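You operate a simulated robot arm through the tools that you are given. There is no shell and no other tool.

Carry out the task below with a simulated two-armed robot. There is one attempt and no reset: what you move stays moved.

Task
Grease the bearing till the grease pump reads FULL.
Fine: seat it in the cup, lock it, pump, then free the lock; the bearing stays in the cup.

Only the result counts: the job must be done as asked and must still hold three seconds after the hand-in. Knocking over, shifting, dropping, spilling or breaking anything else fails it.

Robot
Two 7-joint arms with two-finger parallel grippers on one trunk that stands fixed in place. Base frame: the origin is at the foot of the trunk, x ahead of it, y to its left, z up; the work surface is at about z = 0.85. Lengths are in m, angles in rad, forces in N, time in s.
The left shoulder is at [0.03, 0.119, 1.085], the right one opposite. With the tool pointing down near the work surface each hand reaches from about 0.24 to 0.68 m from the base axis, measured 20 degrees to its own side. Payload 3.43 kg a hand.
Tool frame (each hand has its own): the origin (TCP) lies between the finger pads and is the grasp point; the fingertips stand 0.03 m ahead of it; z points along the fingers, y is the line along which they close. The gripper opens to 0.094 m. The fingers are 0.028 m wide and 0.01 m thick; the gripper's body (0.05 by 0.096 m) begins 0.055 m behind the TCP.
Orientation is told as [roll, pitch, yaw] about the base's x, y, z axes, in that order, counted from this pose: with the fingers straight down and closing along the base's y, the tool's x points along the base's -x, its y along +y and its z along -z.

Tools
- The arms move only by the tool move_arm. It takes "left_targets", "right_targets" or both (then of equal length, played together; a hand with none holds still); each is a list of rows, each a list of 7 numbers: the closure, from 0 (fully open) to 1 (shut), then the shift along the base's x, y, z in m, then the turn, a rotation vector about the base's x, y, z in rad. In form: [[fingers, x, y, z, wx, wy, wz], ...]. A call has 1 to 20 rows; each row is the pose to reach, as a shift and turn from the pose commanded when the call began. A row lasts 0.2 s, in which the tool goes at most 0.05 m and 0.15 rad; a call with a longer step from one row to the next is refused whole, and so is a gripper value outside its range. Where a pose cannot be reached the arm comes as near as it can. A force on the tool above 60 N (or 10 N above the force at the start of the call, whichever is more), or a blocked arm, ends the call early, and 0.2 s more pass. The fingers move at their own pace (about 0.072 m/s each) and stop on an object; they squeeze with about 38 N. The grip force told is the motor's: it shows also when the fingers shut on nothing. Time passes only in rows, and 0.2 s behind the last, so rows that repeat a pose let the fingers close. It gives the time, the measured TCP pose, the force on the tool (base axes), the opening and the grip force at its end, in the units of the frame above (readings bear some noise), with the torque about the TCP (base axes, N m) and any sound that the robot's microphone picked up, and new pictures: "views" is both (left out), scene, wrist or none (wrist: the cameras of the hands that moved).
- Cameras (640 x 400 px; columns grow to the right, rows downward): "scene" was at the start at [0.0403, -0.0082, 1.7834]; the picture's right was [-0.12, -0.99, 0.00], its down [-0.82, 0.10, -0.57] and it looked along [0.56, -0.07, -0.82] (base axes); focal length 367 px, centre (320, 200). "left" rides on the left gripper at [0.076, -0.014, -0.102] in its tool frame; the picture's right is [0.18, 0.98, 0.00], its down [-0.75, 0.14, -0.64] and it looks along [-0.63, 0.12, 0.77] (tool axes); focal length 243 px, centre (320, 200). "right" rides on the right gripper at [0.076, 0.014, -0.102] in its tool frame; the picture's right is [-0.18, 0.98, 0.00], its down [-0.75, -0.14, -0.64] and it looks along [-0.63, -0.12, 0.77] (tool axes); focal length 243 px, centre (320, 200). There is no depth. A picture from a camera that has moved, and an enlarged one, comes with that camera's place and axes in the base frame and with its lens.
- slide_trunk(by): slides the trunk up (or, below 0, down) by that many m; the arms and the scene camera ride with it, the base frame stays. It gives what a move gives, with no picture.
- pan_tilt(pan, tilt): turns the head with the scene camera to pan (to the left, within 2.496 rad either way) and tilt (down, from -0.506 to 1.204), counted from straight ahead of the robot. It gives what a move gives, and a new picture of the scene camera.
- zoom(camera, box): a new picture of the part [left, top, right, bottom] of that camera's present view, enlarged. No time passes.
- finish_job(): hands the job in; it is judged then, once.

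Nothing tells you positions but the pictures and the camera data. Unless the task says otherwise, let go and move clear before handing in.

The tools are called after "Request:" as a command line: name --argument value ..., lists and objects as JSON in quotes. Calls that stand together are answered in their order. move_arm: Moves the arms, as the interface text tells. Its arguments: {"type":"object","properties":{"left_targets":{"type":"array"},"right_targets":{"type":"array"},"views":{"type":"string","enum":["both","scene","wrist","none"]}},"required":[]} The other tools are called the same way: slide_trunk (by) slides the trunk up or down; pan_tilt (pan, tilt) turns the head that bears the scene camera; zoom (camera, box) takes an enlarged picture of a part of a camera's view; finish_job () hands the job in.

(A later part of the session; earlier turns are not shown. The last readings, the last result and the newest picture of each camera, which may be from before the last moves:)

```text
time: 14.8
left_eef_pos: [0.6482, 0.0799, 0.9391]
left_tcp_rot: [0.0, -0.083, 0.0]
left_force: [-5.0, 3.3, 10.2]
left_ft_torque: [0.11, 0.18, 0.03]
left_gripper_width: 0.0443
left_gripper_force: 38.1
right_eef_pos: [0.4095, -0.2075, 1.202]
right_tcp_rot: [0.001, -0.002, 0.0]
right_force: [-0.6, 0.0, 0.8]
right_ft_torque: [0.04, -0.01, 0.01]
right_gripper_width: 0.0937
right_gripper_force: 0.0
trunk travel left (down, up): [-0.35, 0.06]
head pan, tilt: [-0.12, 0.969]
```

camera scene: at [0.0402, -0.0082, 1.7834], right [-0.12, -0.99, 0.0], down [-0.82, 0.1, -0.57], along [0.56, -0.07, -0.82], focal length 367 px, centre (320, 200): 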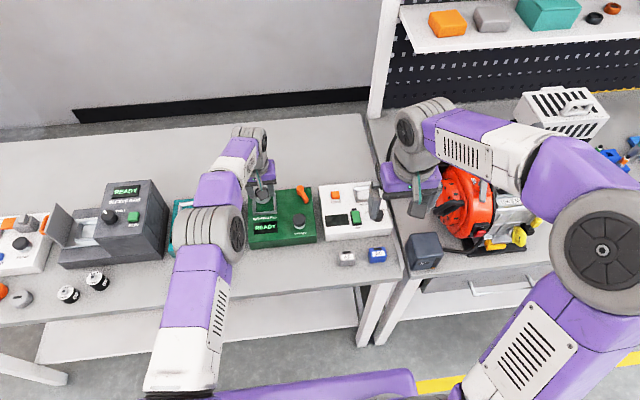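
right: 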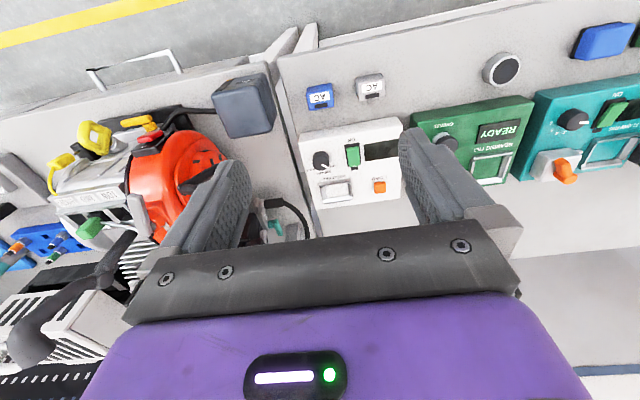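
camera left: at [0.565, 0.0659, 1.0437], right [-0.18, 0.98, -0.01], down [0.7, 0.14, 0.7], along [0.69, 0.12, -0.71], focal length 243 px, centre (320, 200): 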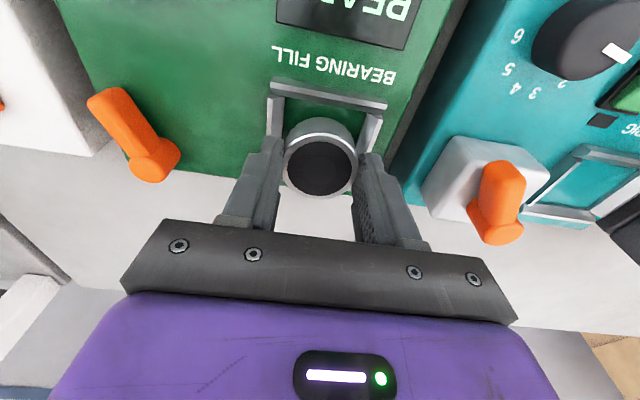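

Force is now +10 N up with small side forces, so it is bottoming out. I'll check the pictures before releasing.

Request:
zoom --camera "left" --box '[260, 80, 380, 200]'

Request:
zoom --camera "scene" --box '[250, 185, 290, 217]'

Request:
zoom --camera "right" --box '[490, 130, 560, 190]'

```text
3.33 times, centred on (320, 140) of left
camera zoom: at [0.5632, 0.0652, 1.0365], right [-0.18, 0.98, -0.01], down [0.7, 0.14, 0.7], along [0.69, 0.12, -0.71], focal length 809 px, centre (320, 400)
```

zoom: 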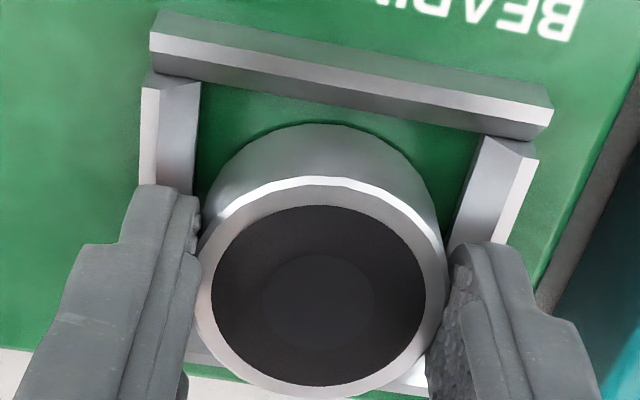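

```text
12.50 times, centred on (270, 201) of scene
camera zoom: at [0.0382, -0.0079, 1.7836], right [-0.12, -0.99, 0.0], down [-0.82, 0.1, -0.57], along [0.56, -0.07, -0.82], focal length 4585 px, centre (945, 188)
```

zoom: 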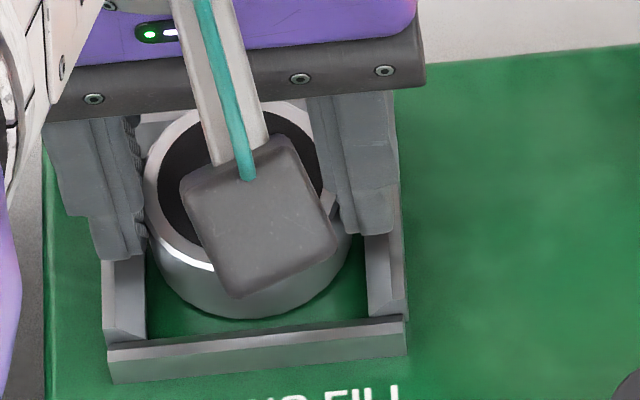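

```text
6.67 times, centred on (525, 160) of right
camera zoom: at [0.3321, -0.194, 1.3029], right [0.18, 0.98, 0.0], down [0.75, -0.14, 0.64], along [0.63, -0.12, -0.77], focal length 1618 px, centre (-1047, 467)
```

zoom: 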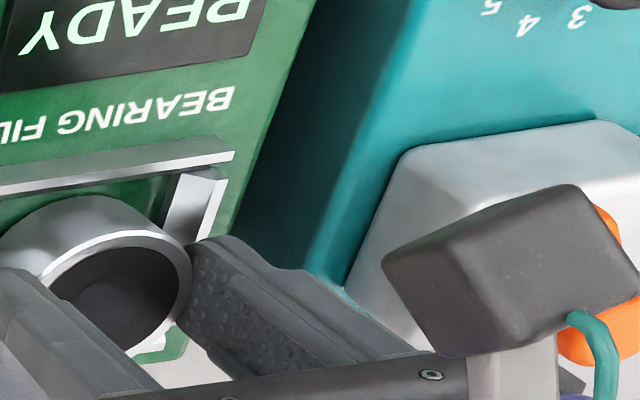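

The bearing's near rim rests on the cup floor and it is centred between the walls. I'll relieve the preload slightly and open the fingers just a few millimetres so it settles flat.

Request:
move_arm --left_targets '[[1, 0, 0, 0.0015, 0, 0, 0], [0.48, 0, 0, 0.0015, 0, 0, 0], [0.42, 0, 0, 0.0015, 0, 0, 0], [0.42, 0, 0, 0.0015, 0, 0, 0], [0.42, 0, 0, 0.0015, 0, 0, 0]]' --views "wrist"

Request:
zoom --camera "left" --box '[260, 80, 380, 200]'

Request:
zoom --camera "scene" --box '[250, 185, 290, 217]'

```text
time: 16.0
left_eef_pos: [0.6474, 0.0801, 0.9395]
left_tcp_rot: [0.0, -0.08, 0.0]
left_force: [-0.8, -0.5, 0.7]
left_ft_torque: [0.0, -0.04, -0.03]
left_gripper_width: 0.0545
left_gripper_force: 0.0
right_eef_pos: [0.4125, -0.2087, 1.2008]
right_tcp_rot: [0.0, 0.0, 0.001]
right_force: [-0.8, -0.6, -0.4]
right_ft_torque: [0.02, 0.01, -0.01]
right_gripper_width: 0.0936
right_gripper_force: 0.0
trunk travel left (down, up): [-0.35, 0.06]
head pan, tilt: [-0.12, 0.969]
camera left: at [0.5633, 0.0647, 1.0369], right [-0.18, 0.98, -0.01], down [0.7, 0.14, 0.7], along [0.69, 0.12, -0.71], focal length 243 px, centre (320, 200)
```

left: 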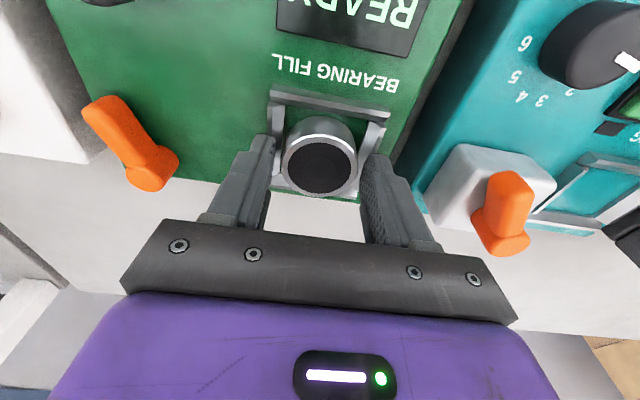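

```text
3.33 times, centred on (320, 140) of left
camera zoom: at [0.5633, 0.0647, 1.0369], right [-0.18, 0.98, -0.01], down [0.7, 0.14, 0.7], along [0.69, 0.12, -0.71], focal length 809 px, centre (320, 400)
```

zoom: 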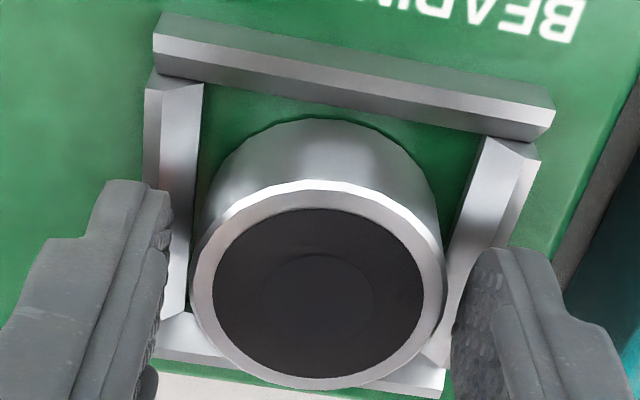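

```text
12.50 times, centred on (270, 201) of scene
camera zoom: at [0.0403, -0.0081, 1.7834], right [-0.12, -0.99, 0.0], down [-0.82, 0.1, -0.57], along [0.56, -0.07, -0.82], focal length 4585 px, centre (945, 188)
```

zoom: 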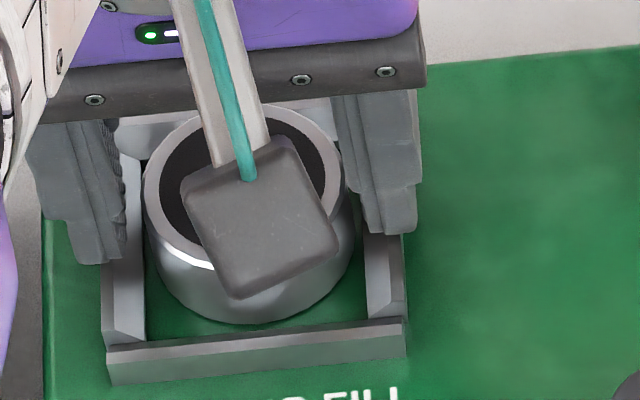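

The bearing has dropped flat onto the cup floor inside the frame. I'll lift the left hand straight up, then retreat to the left.

Request:
move_arm --left_targets '[[0.42, 0, 0, 0.015, 0, 0, 0], [0.4, 0, 0, 0.035, 0, 0, 0], [0.3, 0, 0, 0.07, 0, 0, 0], [0.2, -0.02, 0.02, 0.1, 0, 0.03, 0], [0.1, -0.05, 0.05, 0.12, 0, 0.06, 0], [0, -0.08, 0.08, 0.13, 0, 0.08, 0], [0, -0.11, 0.115, 0.14, 0, 0.08, 0], [0, -0.14, 0.15, 0.15, 0, 0.08, 0], [0, -0.16, 0.185, 0.16, 0, 0.08, 0]]' --views "both"

Request:
zoom --camera "scene" --box '[235, 175, 335, 255]'

```text
time: 18.0
left_eef_pos: [0.4902, 0.2684, 1.0981]
left_tcp_rot: [-0.002, 0.0, -0.001]
left_force: [-0.3, -0.1, 0.8]
left_ft_torque: [0.0, -0.02, -0.01]
left_gripper_width: 0.0941
left_gripper_force: 0.1
right_eef_pos: [0.4112, -0.2073, 1.2005]
right_tcp_rot: [0.0, -0.001, -0.001]
right_force: [-0.4, 1.0, -0.6]
right_ft_torque: [0.0, 0.02, -0.01]
right_gripper_width: 0.0939
right_gripper_force: 0.0
trunk travel left (down, up): [-0.35, 0.06]
head pan, tilt: [-0.12, 0.969]
camera scene: at [0.0395, -0.007, 1.7835], right [-0.12, -0.99, 0.0], down [-0.82, 0.1, -0.57], along [0.56, -0.07, -0.82], focal length 367 px, centre (320, 200)
camera left: at [0.4143, 0.2526, 1.2013], right [-0.18, 0.98, 0.0], down [0.75, 0.14, 0.64], along [0.63, 0.12, -0.77], focal length 243 px, centre (320, 200)
```

scene: 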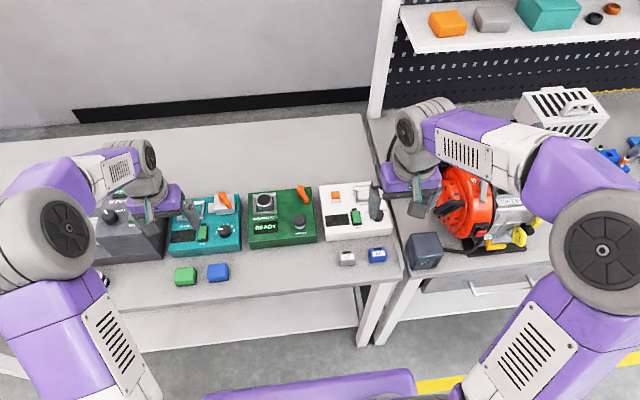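
left: 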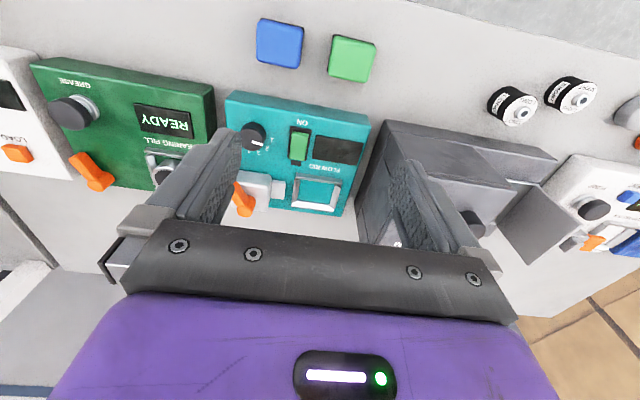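

```text
5.00 times, centred on (285, 215) of scene
camera zoom: at [0.0395, -0.007, 1.7835], right [-0.12, -0.99, 0.0], down [-0.82, 0.1, -0.57], along [0.56, -0.07, -0.82], focal length 1834 px, centre (495, 125)
```

zoom: 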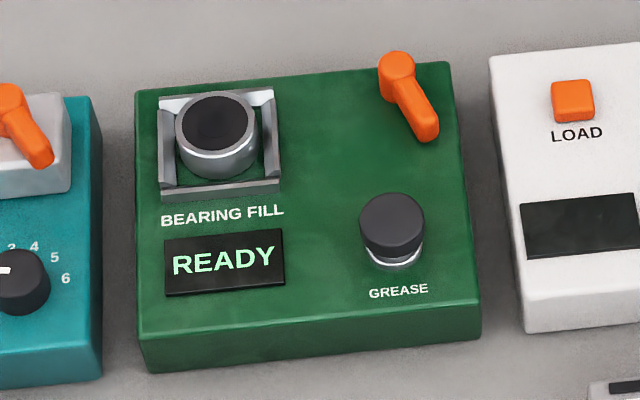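

The bearing is sitting in the cup and the display still reads READY. I'll check the seating closely before locking.

Request:
zoom --camera "scene" --box '[252, 182, 292, 214]'

Request:
zoom --camera "left" --box '[30, 50, 240, 200]'

Request:
zoom --camera "right" --box '[440, 60, 560, 200]'

```text
12.50 times, centred on (272, 198) of scene
camera zoom: at [0.0395, -0.007, 1.7835], right [-0.12, -0.99, 0.0], down [-0.82, 0.1, -0.57], along [0.56, -0.07, -0.82], focal length 4585 px, centre (920, 225)
```

zoom: 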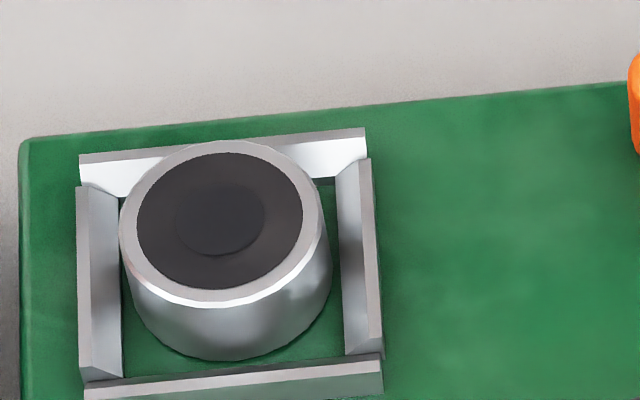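

```text
2.67 times, centred on (135, 125) of left
camera zoom: at [0.4143, 0.2526, 1.2013], right [-0.18, 0.98, 0.0], down [0.75, 0.14, 0.64], along [0.63, 0.12, -0.77], focal length 647 px, centre (813, 400)
```

zoom: 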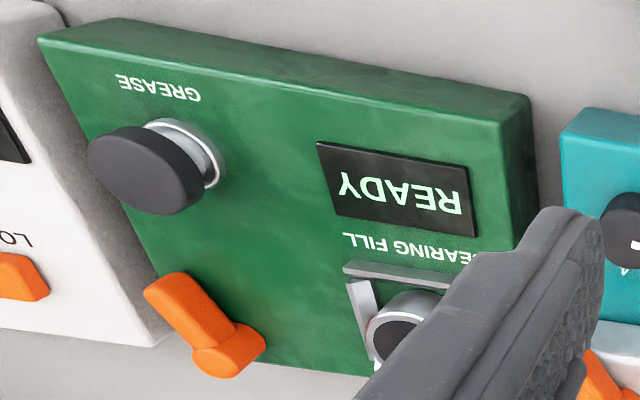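

```text
2.86 times, centred on (500, 130) of right
camera zoom: at [0.333, -0.1933, 1.3027], right [0.18, 0.98, 0.0], down [0.75, -0.14, 0.64], along [0.63, -0.12, -0.77], focal length 693 px, centre (-194, 400)
```

zoom: 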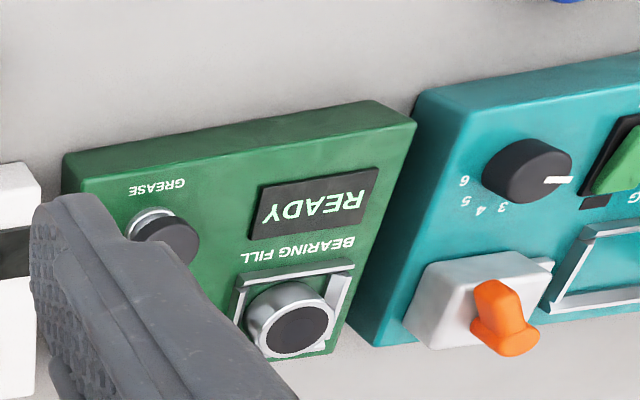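

The bearing is flat and seated. Next I'll use the right hand to straddle the orange lever. I'm moving it above the lever with the fingers partly closed, yawed to match the lever, and tilted slightly for reach.

Request:
move_arm --right_targets '[[0.2, 0.026, 0.019, -0.01, -0.002, -0.013, 0.041], [0.4, 0.052, 0.038, -0.025, -0.005, -0.026, 0.082], [0.6, 0.078, 0.056, -0.045, -0.007, -0.04, 0.123], [0.68, 0.104, 0.075, -0.07, -0.01, -0.053, 0.164], [0.68, 0.13, 0.094, -0.1, -0.012, -0.066, 0.205], [0.68, 0.156, 0.113, -0.13, -0.015, -0.079, 0.246], [0.68, 0.182, 0.132, -0.16, -0.017, -0.092, 0.288], [0.68, 0.208, 0.15, -0.18, -0.02, -0.106, 0.329], [0.68, 0.2345, 0.1695, -0.2, -0.022, -0.1187, 0.3698], [0.68, 0.2345, 0.1695, -0.2, -0.022, -0.1187, 0.3698]]' --views "both"

```text
time: 20.2
left_eef_pos: [0.4904, 0.266, 1.0984]
left_tcp_rot: [0.0, 0.001, 0.002]
left_force: [-0.9, -0.5, 0.5]
left_ft_torque: [0.0, 0.01, 0.03]
left_gripper_width: 0.0939
left_gripper_force: 0.2
right_eef_pos: [0.6436, -0.0383, 1.0025]
right_tcp_rot: [-0.042, -0.11, 0.373]
right_force: [0.2, -0.4, 0.1]
right_ft_torque: [0.0, -0.01, -0.02]
right_gripper_width: 0.03
right_gripper_force: 0.0
trunk travel left (down, up): [-0.35, 0.06]
head pan, tilt: [-0.12, 0.969]
camera scene: at [0.0392, -0.0088, 1.7835], right [-0.12, -0.99, 0.0], down [-0.82, 0.1, -0.57], along [0.56, -0.07, -0.82], focal length 367 px, centre (320, 200)
camera right: at [0.554, -0.052, 1.0949], right [-0.18, 0.98, -0.02], down [0.67, 0.14, 0.73], along [0.72, 0.12, -0.69], focal length 243 px, centre (320, 200)
```

scene: 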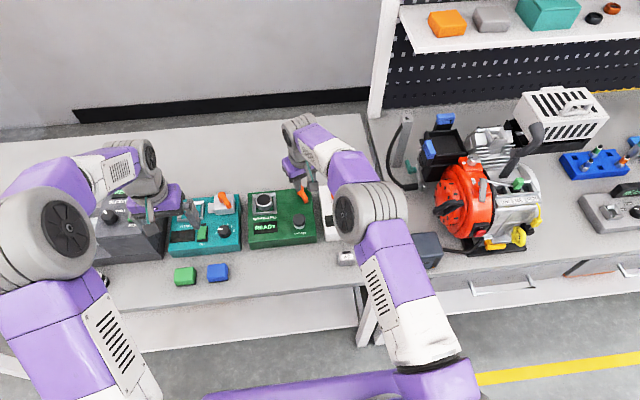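
right: 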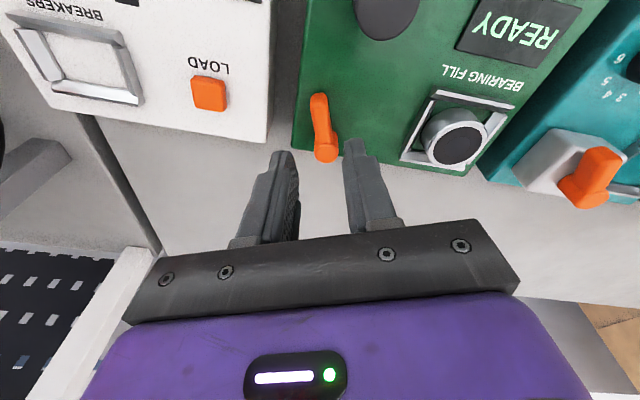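

The fingers line up on either side of the lever. I'm descending partway and checking.

Request:
move_arm --right_targets '[[0.68, 0, 0, -0.02, 0, 0, 0], [0.68, 0, 0, -0.04, 0, 0, 0], [0.68, 0, 0, -0.05, 0, 0, 0], [0.68, 0, 0, -0.05, 0, 0, 0]]' --views "wrist"

Request:
zoom --camera "right" --box '[230, 60, 410, 220]'

Request:
zoom --camera "scene" --box '[270, 160, 330, 220]'

```text
time: 21.2
left_eef_pos: [0.4909, 0.2657, 1.0987]
left_tcp_rot: [0.0, 0.002, 0.0]
left_force: [-0.2, 0.2, 0.2]
left_ft_torque: [-0.01, 0.01, -0.02]
left_gripper_width: 0.0938
left_gripper_force: 0.0
right_eef_pos: [0.646, -0.037, 0.9516]
right_tcp_rot: [-0.045, -0.111, 0.372]
right_force: [0.0, -0.6, 0.1]
right_ft_torque: [-0.01, -0.01, -0.05]
right_gripper_width: 0.0301
right_gripper_force: 0.1
trunk travel left (down, up): [-0.35, 0.06]
head pan, tilt: [-0.12, 0.969]
camera right: at [0.5556, -0.0512, 1.044], right [-0.18, 0.98, -0.02], down [0.67, 0.14, 0.73], along [0.72, 0.12, -0.69], focal length 243 px, centre (320, 200)
```

right: 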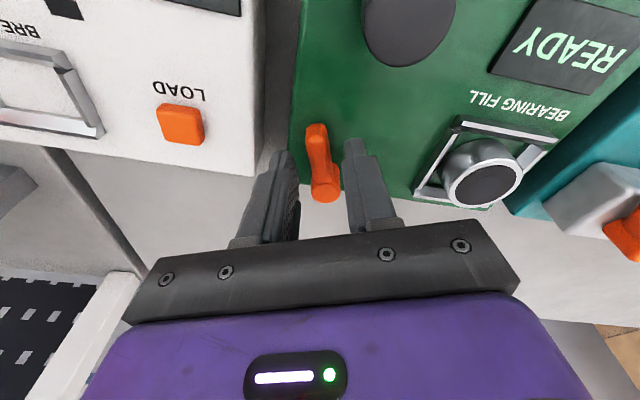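

```text
2.50 times, centred on (320, 140) of right
camera zoom: at [0.5556, -0.0512, 1.044], right [-0.18, 0.98, -0.02], down [0.67, 0.14, 0.73], along [0.72, 0.12, -0.69], focal length 606 px, centre (320, 350)
```

zoom: 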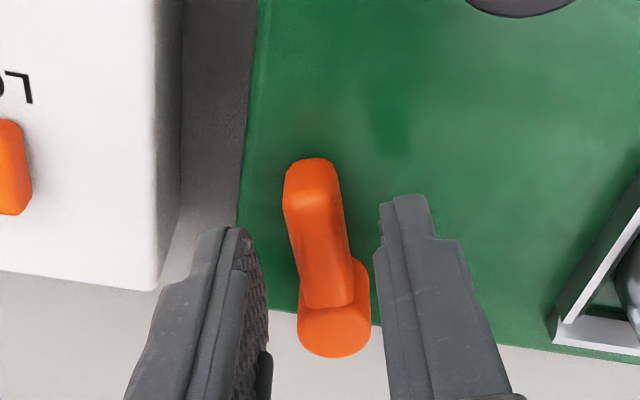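

```text
6.67 times, centred on (300, 190) of scene
camera zoom: at [0.0401, -0.0082, 1.7835], right [-0.12, -0.99, 0.0], down [-0.82, 0.1, -0.57], along [0.56, -0.07, -0.82], focal length 2445 px, centre (453, 267)
```

zoom: 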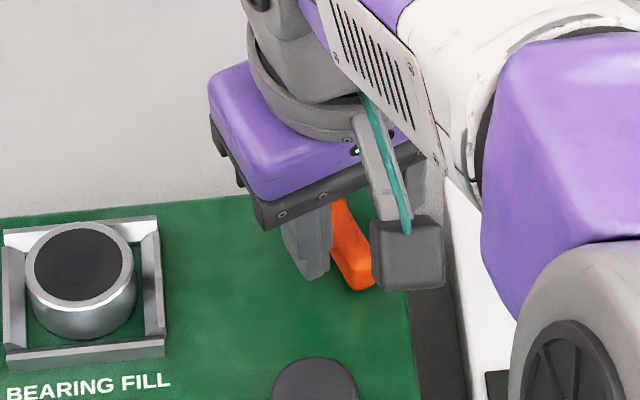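

The lever is between the fingers. I'll lower to lever height and narrow the gap around it.

Request:
move_arm --right_targets '[[0.68, 0, 0, -0.01, 0, 0, 0], [0.68, 0, 0, -0.019, 0, 0, 0], [0.78, 0, 0, -0.019, 0, 0, 0], [0.78, 0, 0, -0.019, 0, 0, 0]]' --views "wrist"

Request:
zoom --camera "right" --box '[230, 60, 410, 220]'

```text
time: 22.2
left_eef_pos: [0.4914, 0.2663, 1.0977]
left_tcp_rot: [0.0, 0.0, 0.0]
left_force: [0.1, 0.2, -0.6]
left_ft_torque: [-0.01, 0.01, 0.0]
left_gripper_width: 0.0943
left_gripper_force: 0.1
right_eef_pos: [0.6445, -0.0376, 0.9318]
right_tcp_rot: [-0.043, -0.111, 0.374]
right_force: [0.0, -0.6, -0.7]
right_ft_torque: [0.0, 0.0, 0.02]
right_gripper_width: 0.0206
right_gripper_force: 0.0
trunk travel left (down, up): [-0.35, 0.06]
head pan, tilt: [-0.12, 0.969]
camera right: at [0.5551, -0.0521, 1.0247], right [-0.18, 0.98, -0.02], down [0.67, 0.14, 0.73], along [0.72, 0.12, -0.69], focal length 243 px, centre (320, 200)
```

right: 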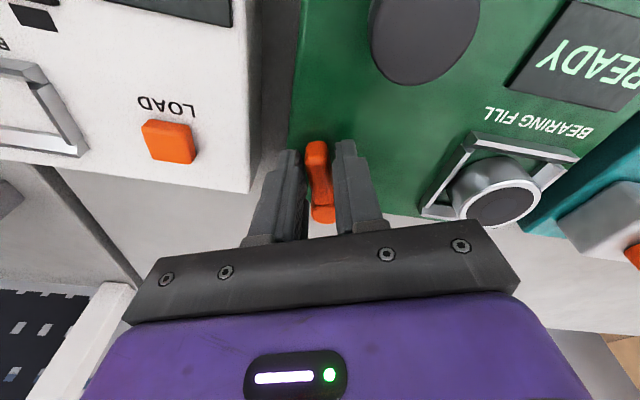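

```text
2.50 times, centred on (320, 140) of right
camera zoom: at [0.5551, -0.0521, 1.0247], right [-0.18, 0.98, -0.02], down [0.67, 0.14, 0.73], along [0.72, 0.12, -0.69], focal length 606 px, centre (320, 350)
```

zoom: 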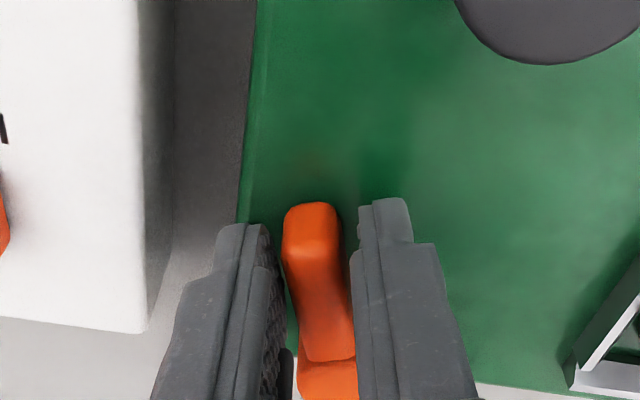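

The lever is straddled with about 4 mm of clearance each side. I'm sweeping it toward the cup (+y) in a gentle arc around its hub and watching the force.

Request:
move_arm --right_targets '[[0.78, -0.0015, 0.005, 0, 0, 0, -0.14], [0.78, -0.0023, 0.0102, 0, 0, 0, -0.28], [0.78, -0.0023, 0.0155, 0, 0, 0, -0.42], [0.78, -0.0023, 0.0155, 0, 0, 0, -0.42]]' --views "both"

Request:
zoom --camera "right" --box '[230, 60, 410, 220]'

Request:
zoom --camera "scene" --box '[240, 170, 330, 250]'

```text
time: 23.2
left_eef_pos: [0.491, 0.2656, 1.097]
left_tcp_rot: [0.0, -0.002, 0.0]
left_force: [-0.1, -0.5, 0.3]
left_ft_torque: [0.01, -0.02, 0.01]
left_gripper_width: 0.0939
left_gripper_force: 0.1
right_eef_pos: [0.6441, -0.0211, 0.9305]
right_tcp_rot: [-0.043, -0.113, -0.048]
right_force: [-0.4, -0.1, 0.3]
right_ft_torque: [-0.02, -0.02, 0.0]
right_gripper_width: 0.0207
right_gripper_force: 0.1
trunk travel left (down, up): [-0.35, 0.06]
head pan, tilt: [-0.12, 0.969]
camera scene: at [0.0403, -0.0084, 1.7834], right [-0.12, -0.99, 0.0], down [-0.82, 0.1, -0.57], along [0.56, -0.07, -0.82], focal length 367 px, centre (320, 200)
camera right: at [0.5556, 0.0005, 1.0241], right [0.23, 0.97, -0.02], down [0.67, -0.15, 0.73], along [0.7, -0.19, -0.69], focal length 243 px, centre (320, 200)
```

scene: 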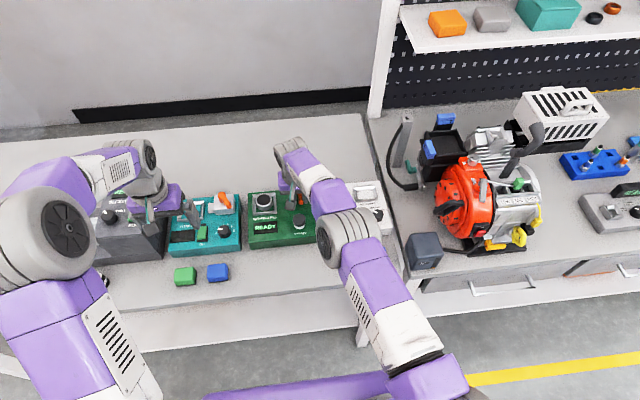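
right: 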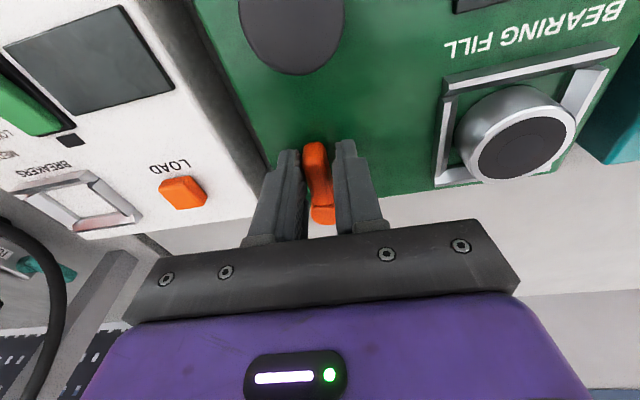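

```text
2.50 times, centred on (320, 140) of right
camera zoom: at [0.5556, 0.0005, 1.0241], right [0.23, 0.97, -0.02], down [0.67, -0.15, 0.73], along [0.7, -0.19, -0.69], focal length 606 px, centre (320, 350)
```

zoom: 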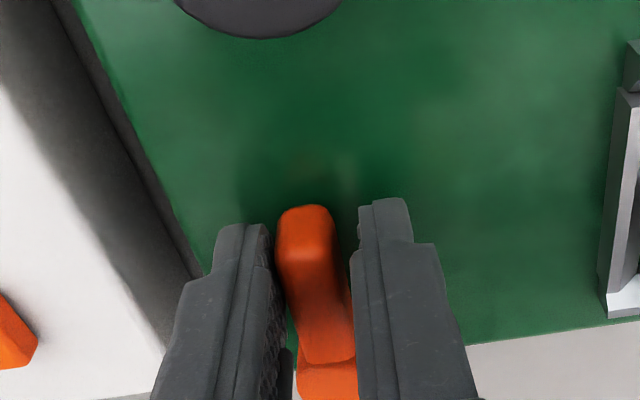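

```text
5.00 times, centred on (285, 210) of scene
camera zoom: at [0.0403, -0.0084, 1.7834], right [-0.12, -0.99, 0.0], down [-0.82, 0.1, -0.57], along [0.56, -0.07, -0.82], focal length 1834 px, centre (495, 150)
```

zoom: 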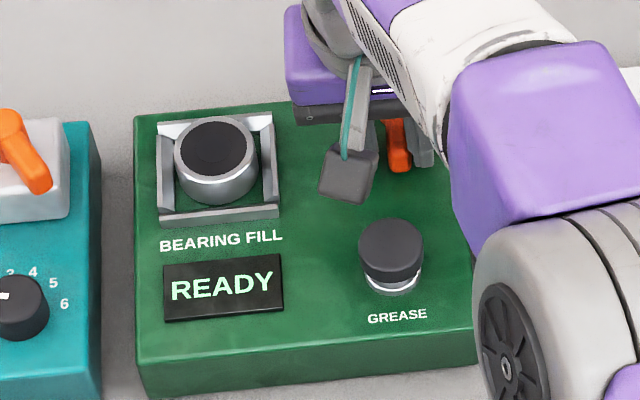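

The lever swings freely with the fingers. I'm continuing the arc toward its other end.

Request:
move_arm --right_targets '[[0.78, 0.0008, 0.0051, 0, 0, 0, -0.14], [0.78, 0.0024, 0.0101, 0, 0, 0, -0.28], [0.78, 0.0047, 0.0149, 0, 0, 0, -0.42], [0.78, 0.0047, 0.0149, 0, 0, 0, -0.42]]' --views "wrist"

Request:
zoom --camera "right" --box '[230, 60, 410, 220]'

Request:
zoom --camera "scene" --box '[240, 170, 330, 250]'

```text
time: 24.2
left_eef_pos: [0.4906, 0.2658, 1.0983]
left_tcp_rot: [0.0, -0.001, 0.0]
left_force: [-0.7, -0.2, 0.1]
left_ft_torque: [0.01, -0.01, 0.03]
left_gripper_width: 0.0943
left_gripper_force: 0.0
right_eef_pos: [0.636, -0.0141, 0.9348]
right_tcp_rot: [-0.043, -0.112, -0.47]
right_force: [0.0, 0.0, -0.4]
right_ft_torque: [-0.01, 0.01, -0.01]
right_gripper_width: 0.0208
right_gripper_force: 0.1
right hand out of reach, approached as far as the arm can: row 2, 3, 4
trunk travel left (down, up): [-0.35, 0.06]
head pan, tilt: [-0.12, 0.969]
camera right: at [0.5651, 0.042, 1.0265], right [0.61, 0.79, -0.02], down [0.55, -0.41, 0.73], along [0.57, -0.46, -0.69], focal length 243 px, centre (320, 200)
```

right: 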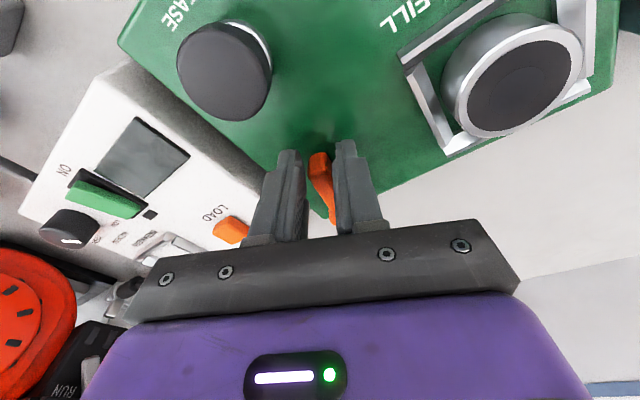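

```text
2.50 times, centred on (320, 140) of right
camera zoom: at [0.5651, 0.042, 1.0265], right [0.61, 0.79, -0.02], down [0.55, -0.41, 0.73], along [0.57, -0.46, -0.69], focal length 606 px, centre (320, 350)
```

zoom: 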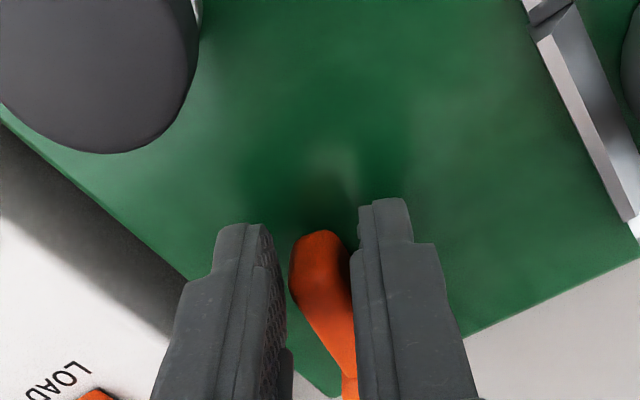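

```text
5.00 times, centred on (285, 210) of scene
camera zoom: at [0.0402, -0.008, 1.7834], right [-0.12, -0.99, 0.0], down [-0.82, 0.1, -0.57], along [0.56, -0.07, -0.82], focal length 1834 px, centre (495, 150)
```

zoom: 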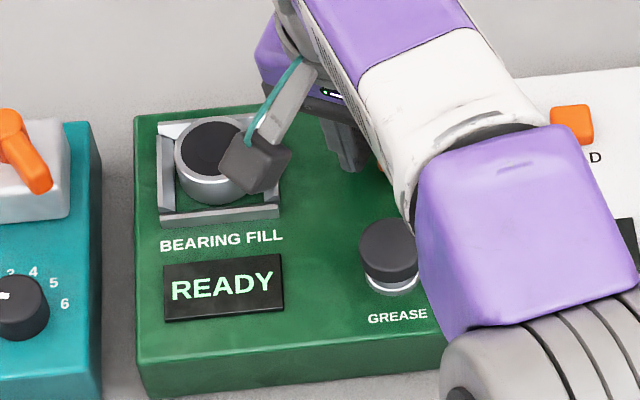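

The lever follows, but yawing the hand turned its tilt sideways and it ran out of reach. I'll lift clear, re-tilt the fingers forward, and look at where the lever stands.

Request:
move_arm --right_targets '[[0.7, 0, 0, 0.02, 0, 0, 0], [0.7, 0, 0, 0.05, 0, 0, 0], [0.7, 0, 0, 0.07, 0.044, -0.109, 0.016], [0.7, 0, 0, 0.07, 0.088, -0.218, 0.033], [0.7, 0, 0, 0.07, 0.088, -0.218, 0.033]]' --views "both"

Request:
zoom --camera "scene" --box '[240, 170, 330, 250]'

Request:
zoom --camera "right" --box '[230, 40, 410, 220]'

```text
time: 25.4
left_eef_pos: [0.4921, 0.2663, 1.0988]
left_tcp_rot: [-0.001, 0.0, 0.001]
left_force: [-1.2, 0.3, -0.6]
left_ft_torque: [-0.02, 0.01, 0.03]
left_gripper_width: 0.0942
left_gripper_force: 0.1
right_eef_pos: [0.6854, 0.0004, 1.0034]
right_tcp_rot: [0.137, -0.267, -0.468]
right_force: [0.4, 0.4, 0.3]
right_ft_torque: [-0.03, 0.0, 0.0]
right_gripper_width: 0.0282
right_gripper_force: 0.1
right hand out of reach, approached as far as the arm can: row 2, 3, 4, 5
trunk travel left (down, up): [-0.35, 0.06]
head pan, tilt: [-0.12, 0.969]
camera scene: at [0.0401, -0.0081, 1.7834], right [-0.12, -0.99, 0.0], down [-0.82, 0.1, -0.57], along [0.56, -0.07, -0.82], focal length 367 px, centre (320, 200)
camera right: at [0.5945, 0.046, 1.0829], right [0.57, 0.8, 0.18], down [0.4, -0.46, 0.79], along [0.72, -0.38, -0.58], focal length 243 px, centre (320, 200)
```

scene: 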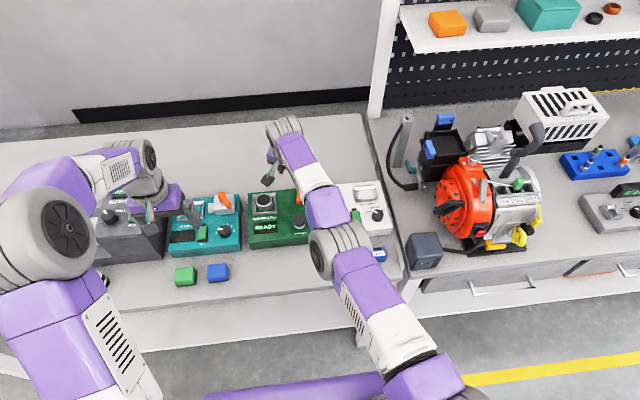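
right: 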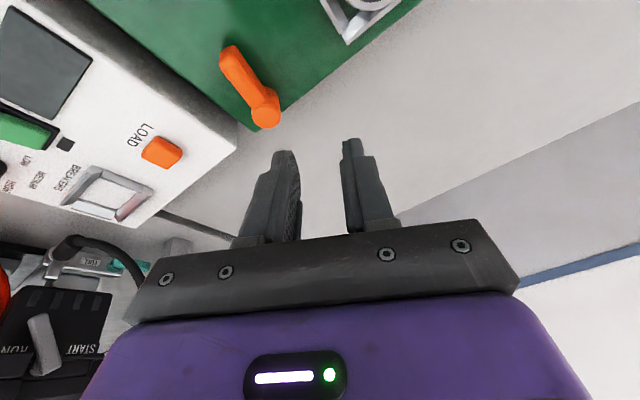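

```text
5.00 times, centred on (285, 210) of scene
camera zoom: at [0.0401, -0.0081, 1.7834], right [-0.12, -0.99, 0.0], down [-0.82, 0.1, -0.57], along [0.56, -0.07, -0.82], focal length 1834 px, centre (495, 150)
```

zoom: 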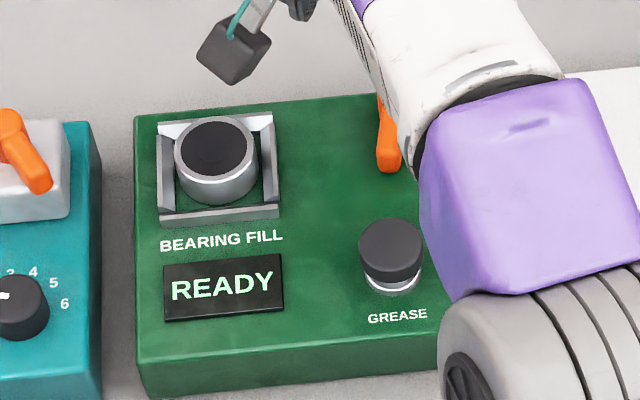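

```text
2.22 times, centred on (320, 130) of right
camera zoom: at [0.5945, 0.046, 1.0829], right [0.57, 0.8, 0.18], down [0.4, -0.46, 0.79], along [0.72, -0.38, -0.58], focal length 539 px, centre (320, 356)
```

zoom: 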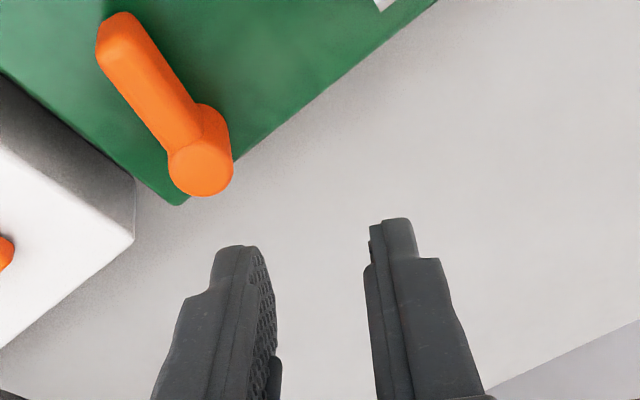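

The lever now points nearly straight back toward me, and the arm stretched out to x ≈ 0.685. I'll draw the hand back to regain a bent elbow and see how it responds.

Request:
move_arm --right_targets '[[0.7, -0.015, 0, 0.005, 0, 0, 0], [0.7, -0.03, 0, 0.01, 0, 0, 0], [0.7, -0.045, 0, 0.01, 0, 0, 0], [0.7, -0.045, 0, 0.01, 0, 0, 0]]' --views "wrist"

Request:
zoom --camera "scene" --box '[240, 170, 330, 250]'

```text
time: 26.4
left_eef_pos: [0.4916, 0.2667, 1.0986]
left_tcp_rot: [0.001, 0.0, 0.0]
left_force: [-0.2, 0.2, -0.5]
left_ft_torque: [0.02, 0.01, 0.03]
left_gripper_width: 0.0938
left_gripper_force: 0.0
right_eef_pos: [0.6393, 0.0018, 1.0133]
right_tcp_rot: [0.137, -0.269, -0.467]
right_force: [-0.8, -0.3, -0.8]
right_ft_torque: [0.0, -0.06, -0.01]
right_gripper_width: 0.0282
right_gripper_force: 0.1
right hand out of reach, approached as far as the arm can: row 1
trunk travel left (down, up): [-0.35, 0.06]
head pan, tilt: [-0.12, 0.969]
camera right: at [0.5475, 0.0464, 1.092], right [0.57, 0.8, 0.18], down [0.4, -0.46, 0.79], along [0.72, -0.38, -0.58], focal length 243 px, centre (320, 200)
```

right: 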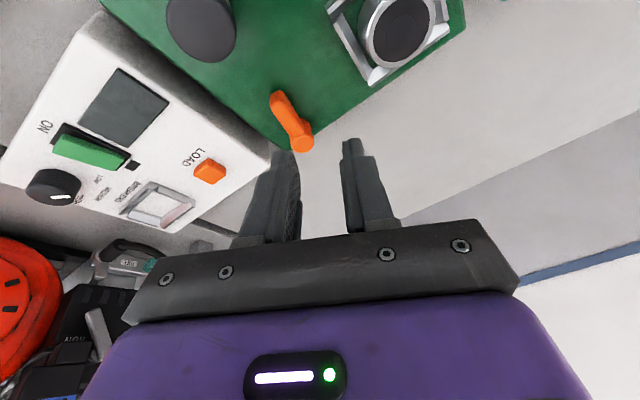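

```text
5.00 times, centred on (285, 210) of scene
camera zoom: at [0.0396, -0.0082, 1.7834], right [-0.12, -0.99, 0.0], down [-0.82, 0.1, -0.57], along [0.56, -0.07, -0.82], focal length 1834 px, centre (495, 150)
```

zoom: 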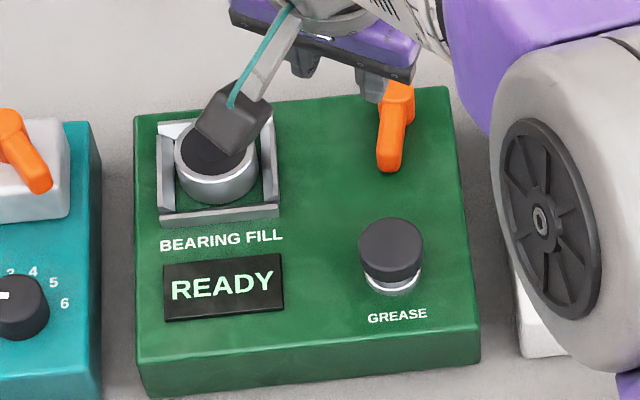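

The lever is at roughly +0.2 rad and the hand responds properly again. I'll line up over it and descend to straddle it again with this forward tilt.

Request:
move_arm --right_targets '[[0.7, 0, -0.0218, 0, 0, 0, 0], [0.7, 0, -0.0218, -0.03, 0, 0, 0], [0.7, 0, -0.0218, -0.055, 0, 0, 0], [0.7, 0, -0.0218, -0.055, 0, 0, 0]]' --views "wrist"

Request:
zoom --camera "scene" --box '[240, 170, 330, 250]'

Request:
zoom --camera "right" --box '[230, 60, 410, 220]'

```text
time: 27.4
left_eef_pos: [0.4907, 0.267, 1.0979]
left_tcp_rot: [0.0, -0.001, 0.0]
left_force: [0.2, 0.9, -0.1]
left_ft_torque: [-0.02, -0.01, 0.04]
left_gripper_width: 0.094
left_gripper_force: 0.1
right_eef_pos: [0.6385, -0.023, 0.9588]
right_tcp_rot: [0.137, -0.269, -0.468]
right_force: [-0.4, 0.4, 0.4]
right_ft_torque: [0.0, 0.03, 0.01]
right_gripper_width: 0.0283
right_gripper_force: 0.0
trunk travel left (down, up): [-0.35, 0.06]
head pan, tilt: [-0.12, 0.969]
camera right: at [0.5475, 0.0226, 1.0376], right [0.57, 0.8, 0.18], down [0.4, -0.46, 0.79], along [0.72, -0.38, -0.58], focal length 243 px, centre (320, 200)
```

right: 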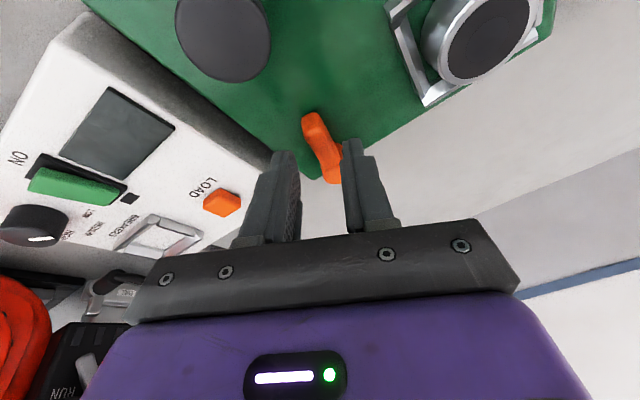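

```text
5.00 times, centred on (285, 210) of scene
camera zoom: at [0.0399, -0.0078, 1.7835], right [-0.12, -0.99, 0.0], down [-0.82, 0.1, -0.57], along [0.56, -0.07, -0.82], focal length 1834 px, centre (495, 150)
```

zoom: 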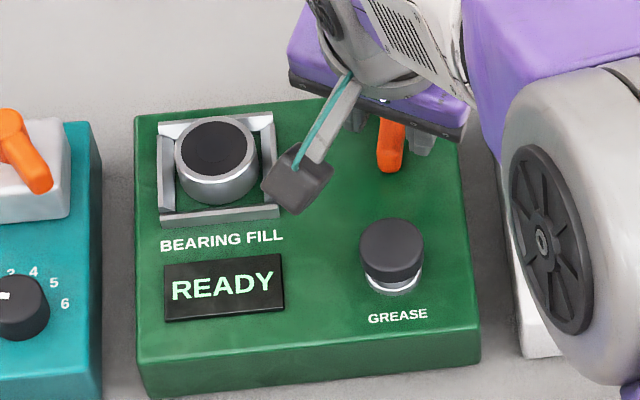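

```text
2.50 times, centred on (320, 140) of right
camera zoom: at [0.5475, 0.0226, 1.0376], right [0.57, 0.8, 0.18], down [0.4, -0.46, 0.79], along [0.72, -0.38, -0.58], focal length 606 px, centre (320, 350)
```

zoom: 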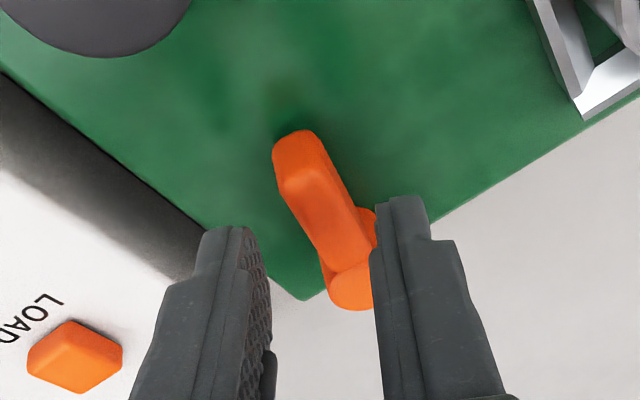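

Geometry check: the lever lies between the fingers with about 3 mm of margin. I'm shifting 2 mm in +y and descending to lever height.

Request:
move_arm --right_targets '[[0.7, 0, 0.002, -0.01, 0, 0, 0], [0.7, 0, 0.002, -0.02, 0, 0, 0], [0.7, 0, 0.002, -0.027, 0, 0, 0], [0.7, 0, 0.002, -0.027, 0, 0, 0]]' --views "wrist"

Request:
zoom --camera "right" --box '[230, 60, 410, 220]'

```text
time: 28.4
left_eef_pos: [0.4901, 0.2672, 1.099]
left_tcp_rot: [0.0, -0.003, 0.0]
left_force: [0.6, 0.0, 1.0]
left_ft_torque: [0.0, 0.0, -0.01]
left_gripper_width: 0.0938
left_gripper_force: 0.1
right_eef_pos: [0.6393, -0.0211, 0.93]
right_tcp_rot: [0.136, -0.269, -0.47]
right_force: [-1.0, -0.7, 8.5]
right_ft_torque: [-0.18, 0.12, -0.02]
right_gripper_width: 0.0284
right_gripper_force: 0.4
trunk travel left (down, up): [-0.35, 0.06]
head pan, tilt: [-0.12, 0.969]
camera right: at [0.5473, 0.0246, 1.0099], right [0.57, 0.8, 0.18], down [0.4, -0.46, 0.8], along [0.72, -0.38, -0.58], focal length 243 px, centre (320, 200)
```

right: 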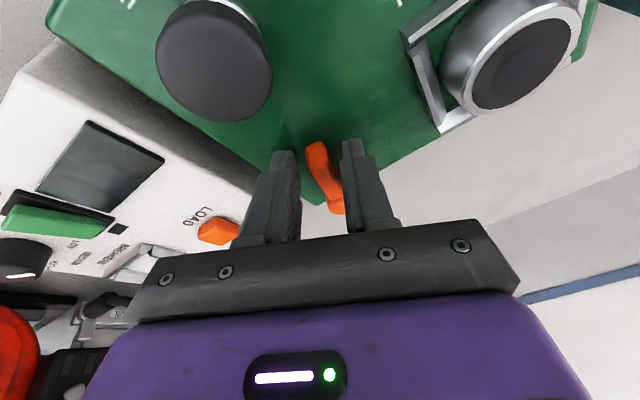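

```text
2.50 times, centred on (320, 140) of right
camera zoom: at [0.5473, 0.0246, 1.0099], right [0.57, 0.8, 0.18], down [0.4, -0.46, 0.8], along [0.72, -0.38, -0.58], focal length 606 px, centre (320, 350)
```

zoom: 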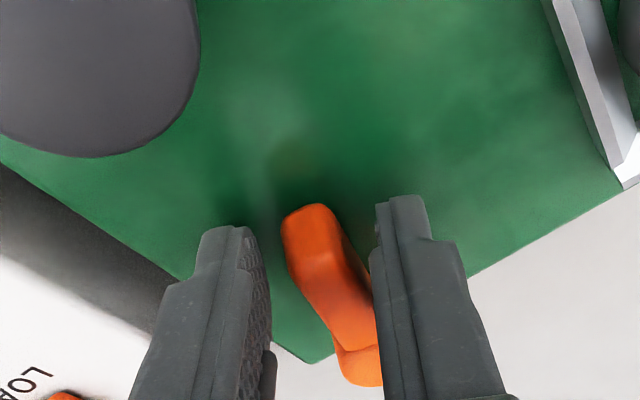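

One fingertip is lightly touching the pump top (8 N). I'll raise 3 mm, then sweep the lever on toward +y.

Request:
move_arm --right_targets '[[0.7, 0, 0, 0.003, 0, 0, 0], [0.7, 0.001, 0.003, 0.003, 0, 0, -0.02], [0.7, 0.002, 0.006, 0.003, 0, 0, -0.05], [0.7, 0.0037, 0.009, 0.003, 0, 0, -0.08], [0.7, 0.0053, 0.0123, 0.003, 0, 0, -0.1], [0.7, 0.0075, 0.015, 0.003, 0, 0, -0.13], [0.7, 0.0075, 0.015, 0.003, 0, 0, -0.13]]' --views "wrist"

Request:
zoom --camera "right" --box '[230, 60, 410, 220]'

Request:
zoom --camera "scene" --box '[240, 170, 330, 250]'

```text
time: 30.0
left_eef_pos: [0.4919, 0.2663, 1.0974]
left_tcp_rot: [0.0, 0.001, 0.0]
left_force: [-0.7, -0.4, -0.4]
left_ft_torque: [-0.01, -0.01, 0.0]
left_gripper_width: 0.0939
left_gripper_force: 0.1
right_eef_pos: [0.6465, -0.0056, 0.9333]
right_tcp_rot: [0.135, -0.267, -0.598]
right_force: [0.5, 0.5, -0.5]
right_ft_torque: [-0.01, 0.0, -0.01]
right_gripper_width: 0.0281
right_gripper_force: 0.1
trunk travel left (down, up): [-0.35, 0.06]
head pan, tilt: [-0.12, 0.969]
camera right: at [0.562, 0.0518, 1.0121], right [0.67, 0.72, 0.18], down [0.34, -0.51, 0.79], along [0.66, -0.47, -0.58], focal length 243 px, centre (320, 200)
```

right: 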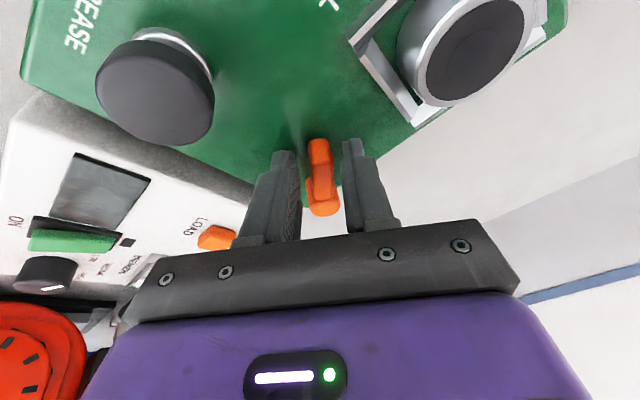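

```text
2.50 times, centred on (320, 140) of right
camera zoom: at [0.562, 0.0518, 1.0121], right [0.67, 0.72, 0.18], down [0.34, -0.51, 0.79], along [0.66, -0.47, -0.58], focal length 606 px, centre (320, 350)
```

zoom: 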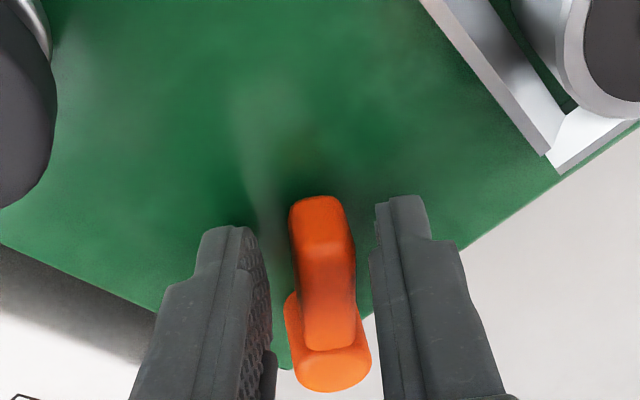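

```text
5.00 times, centred on (285, 210) of scene
camera zoom: at [0.0402, -0.0083, 1.7835], right [-0.12, -0.99, 0.0], down [-0.82, 0.1, -0.57], along [0.56, -0.07, -0.82], focal length 1834 px, centre (495, 150)
```

zoom: 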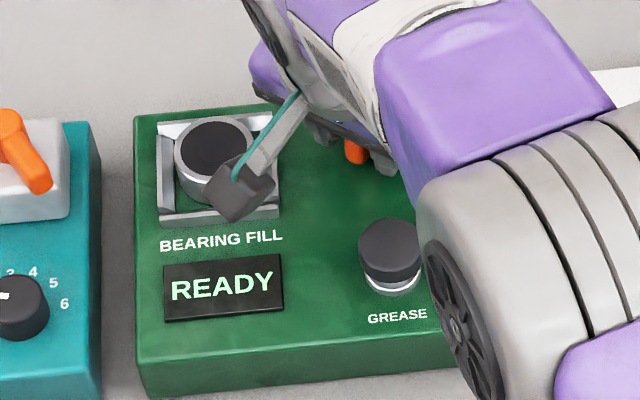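

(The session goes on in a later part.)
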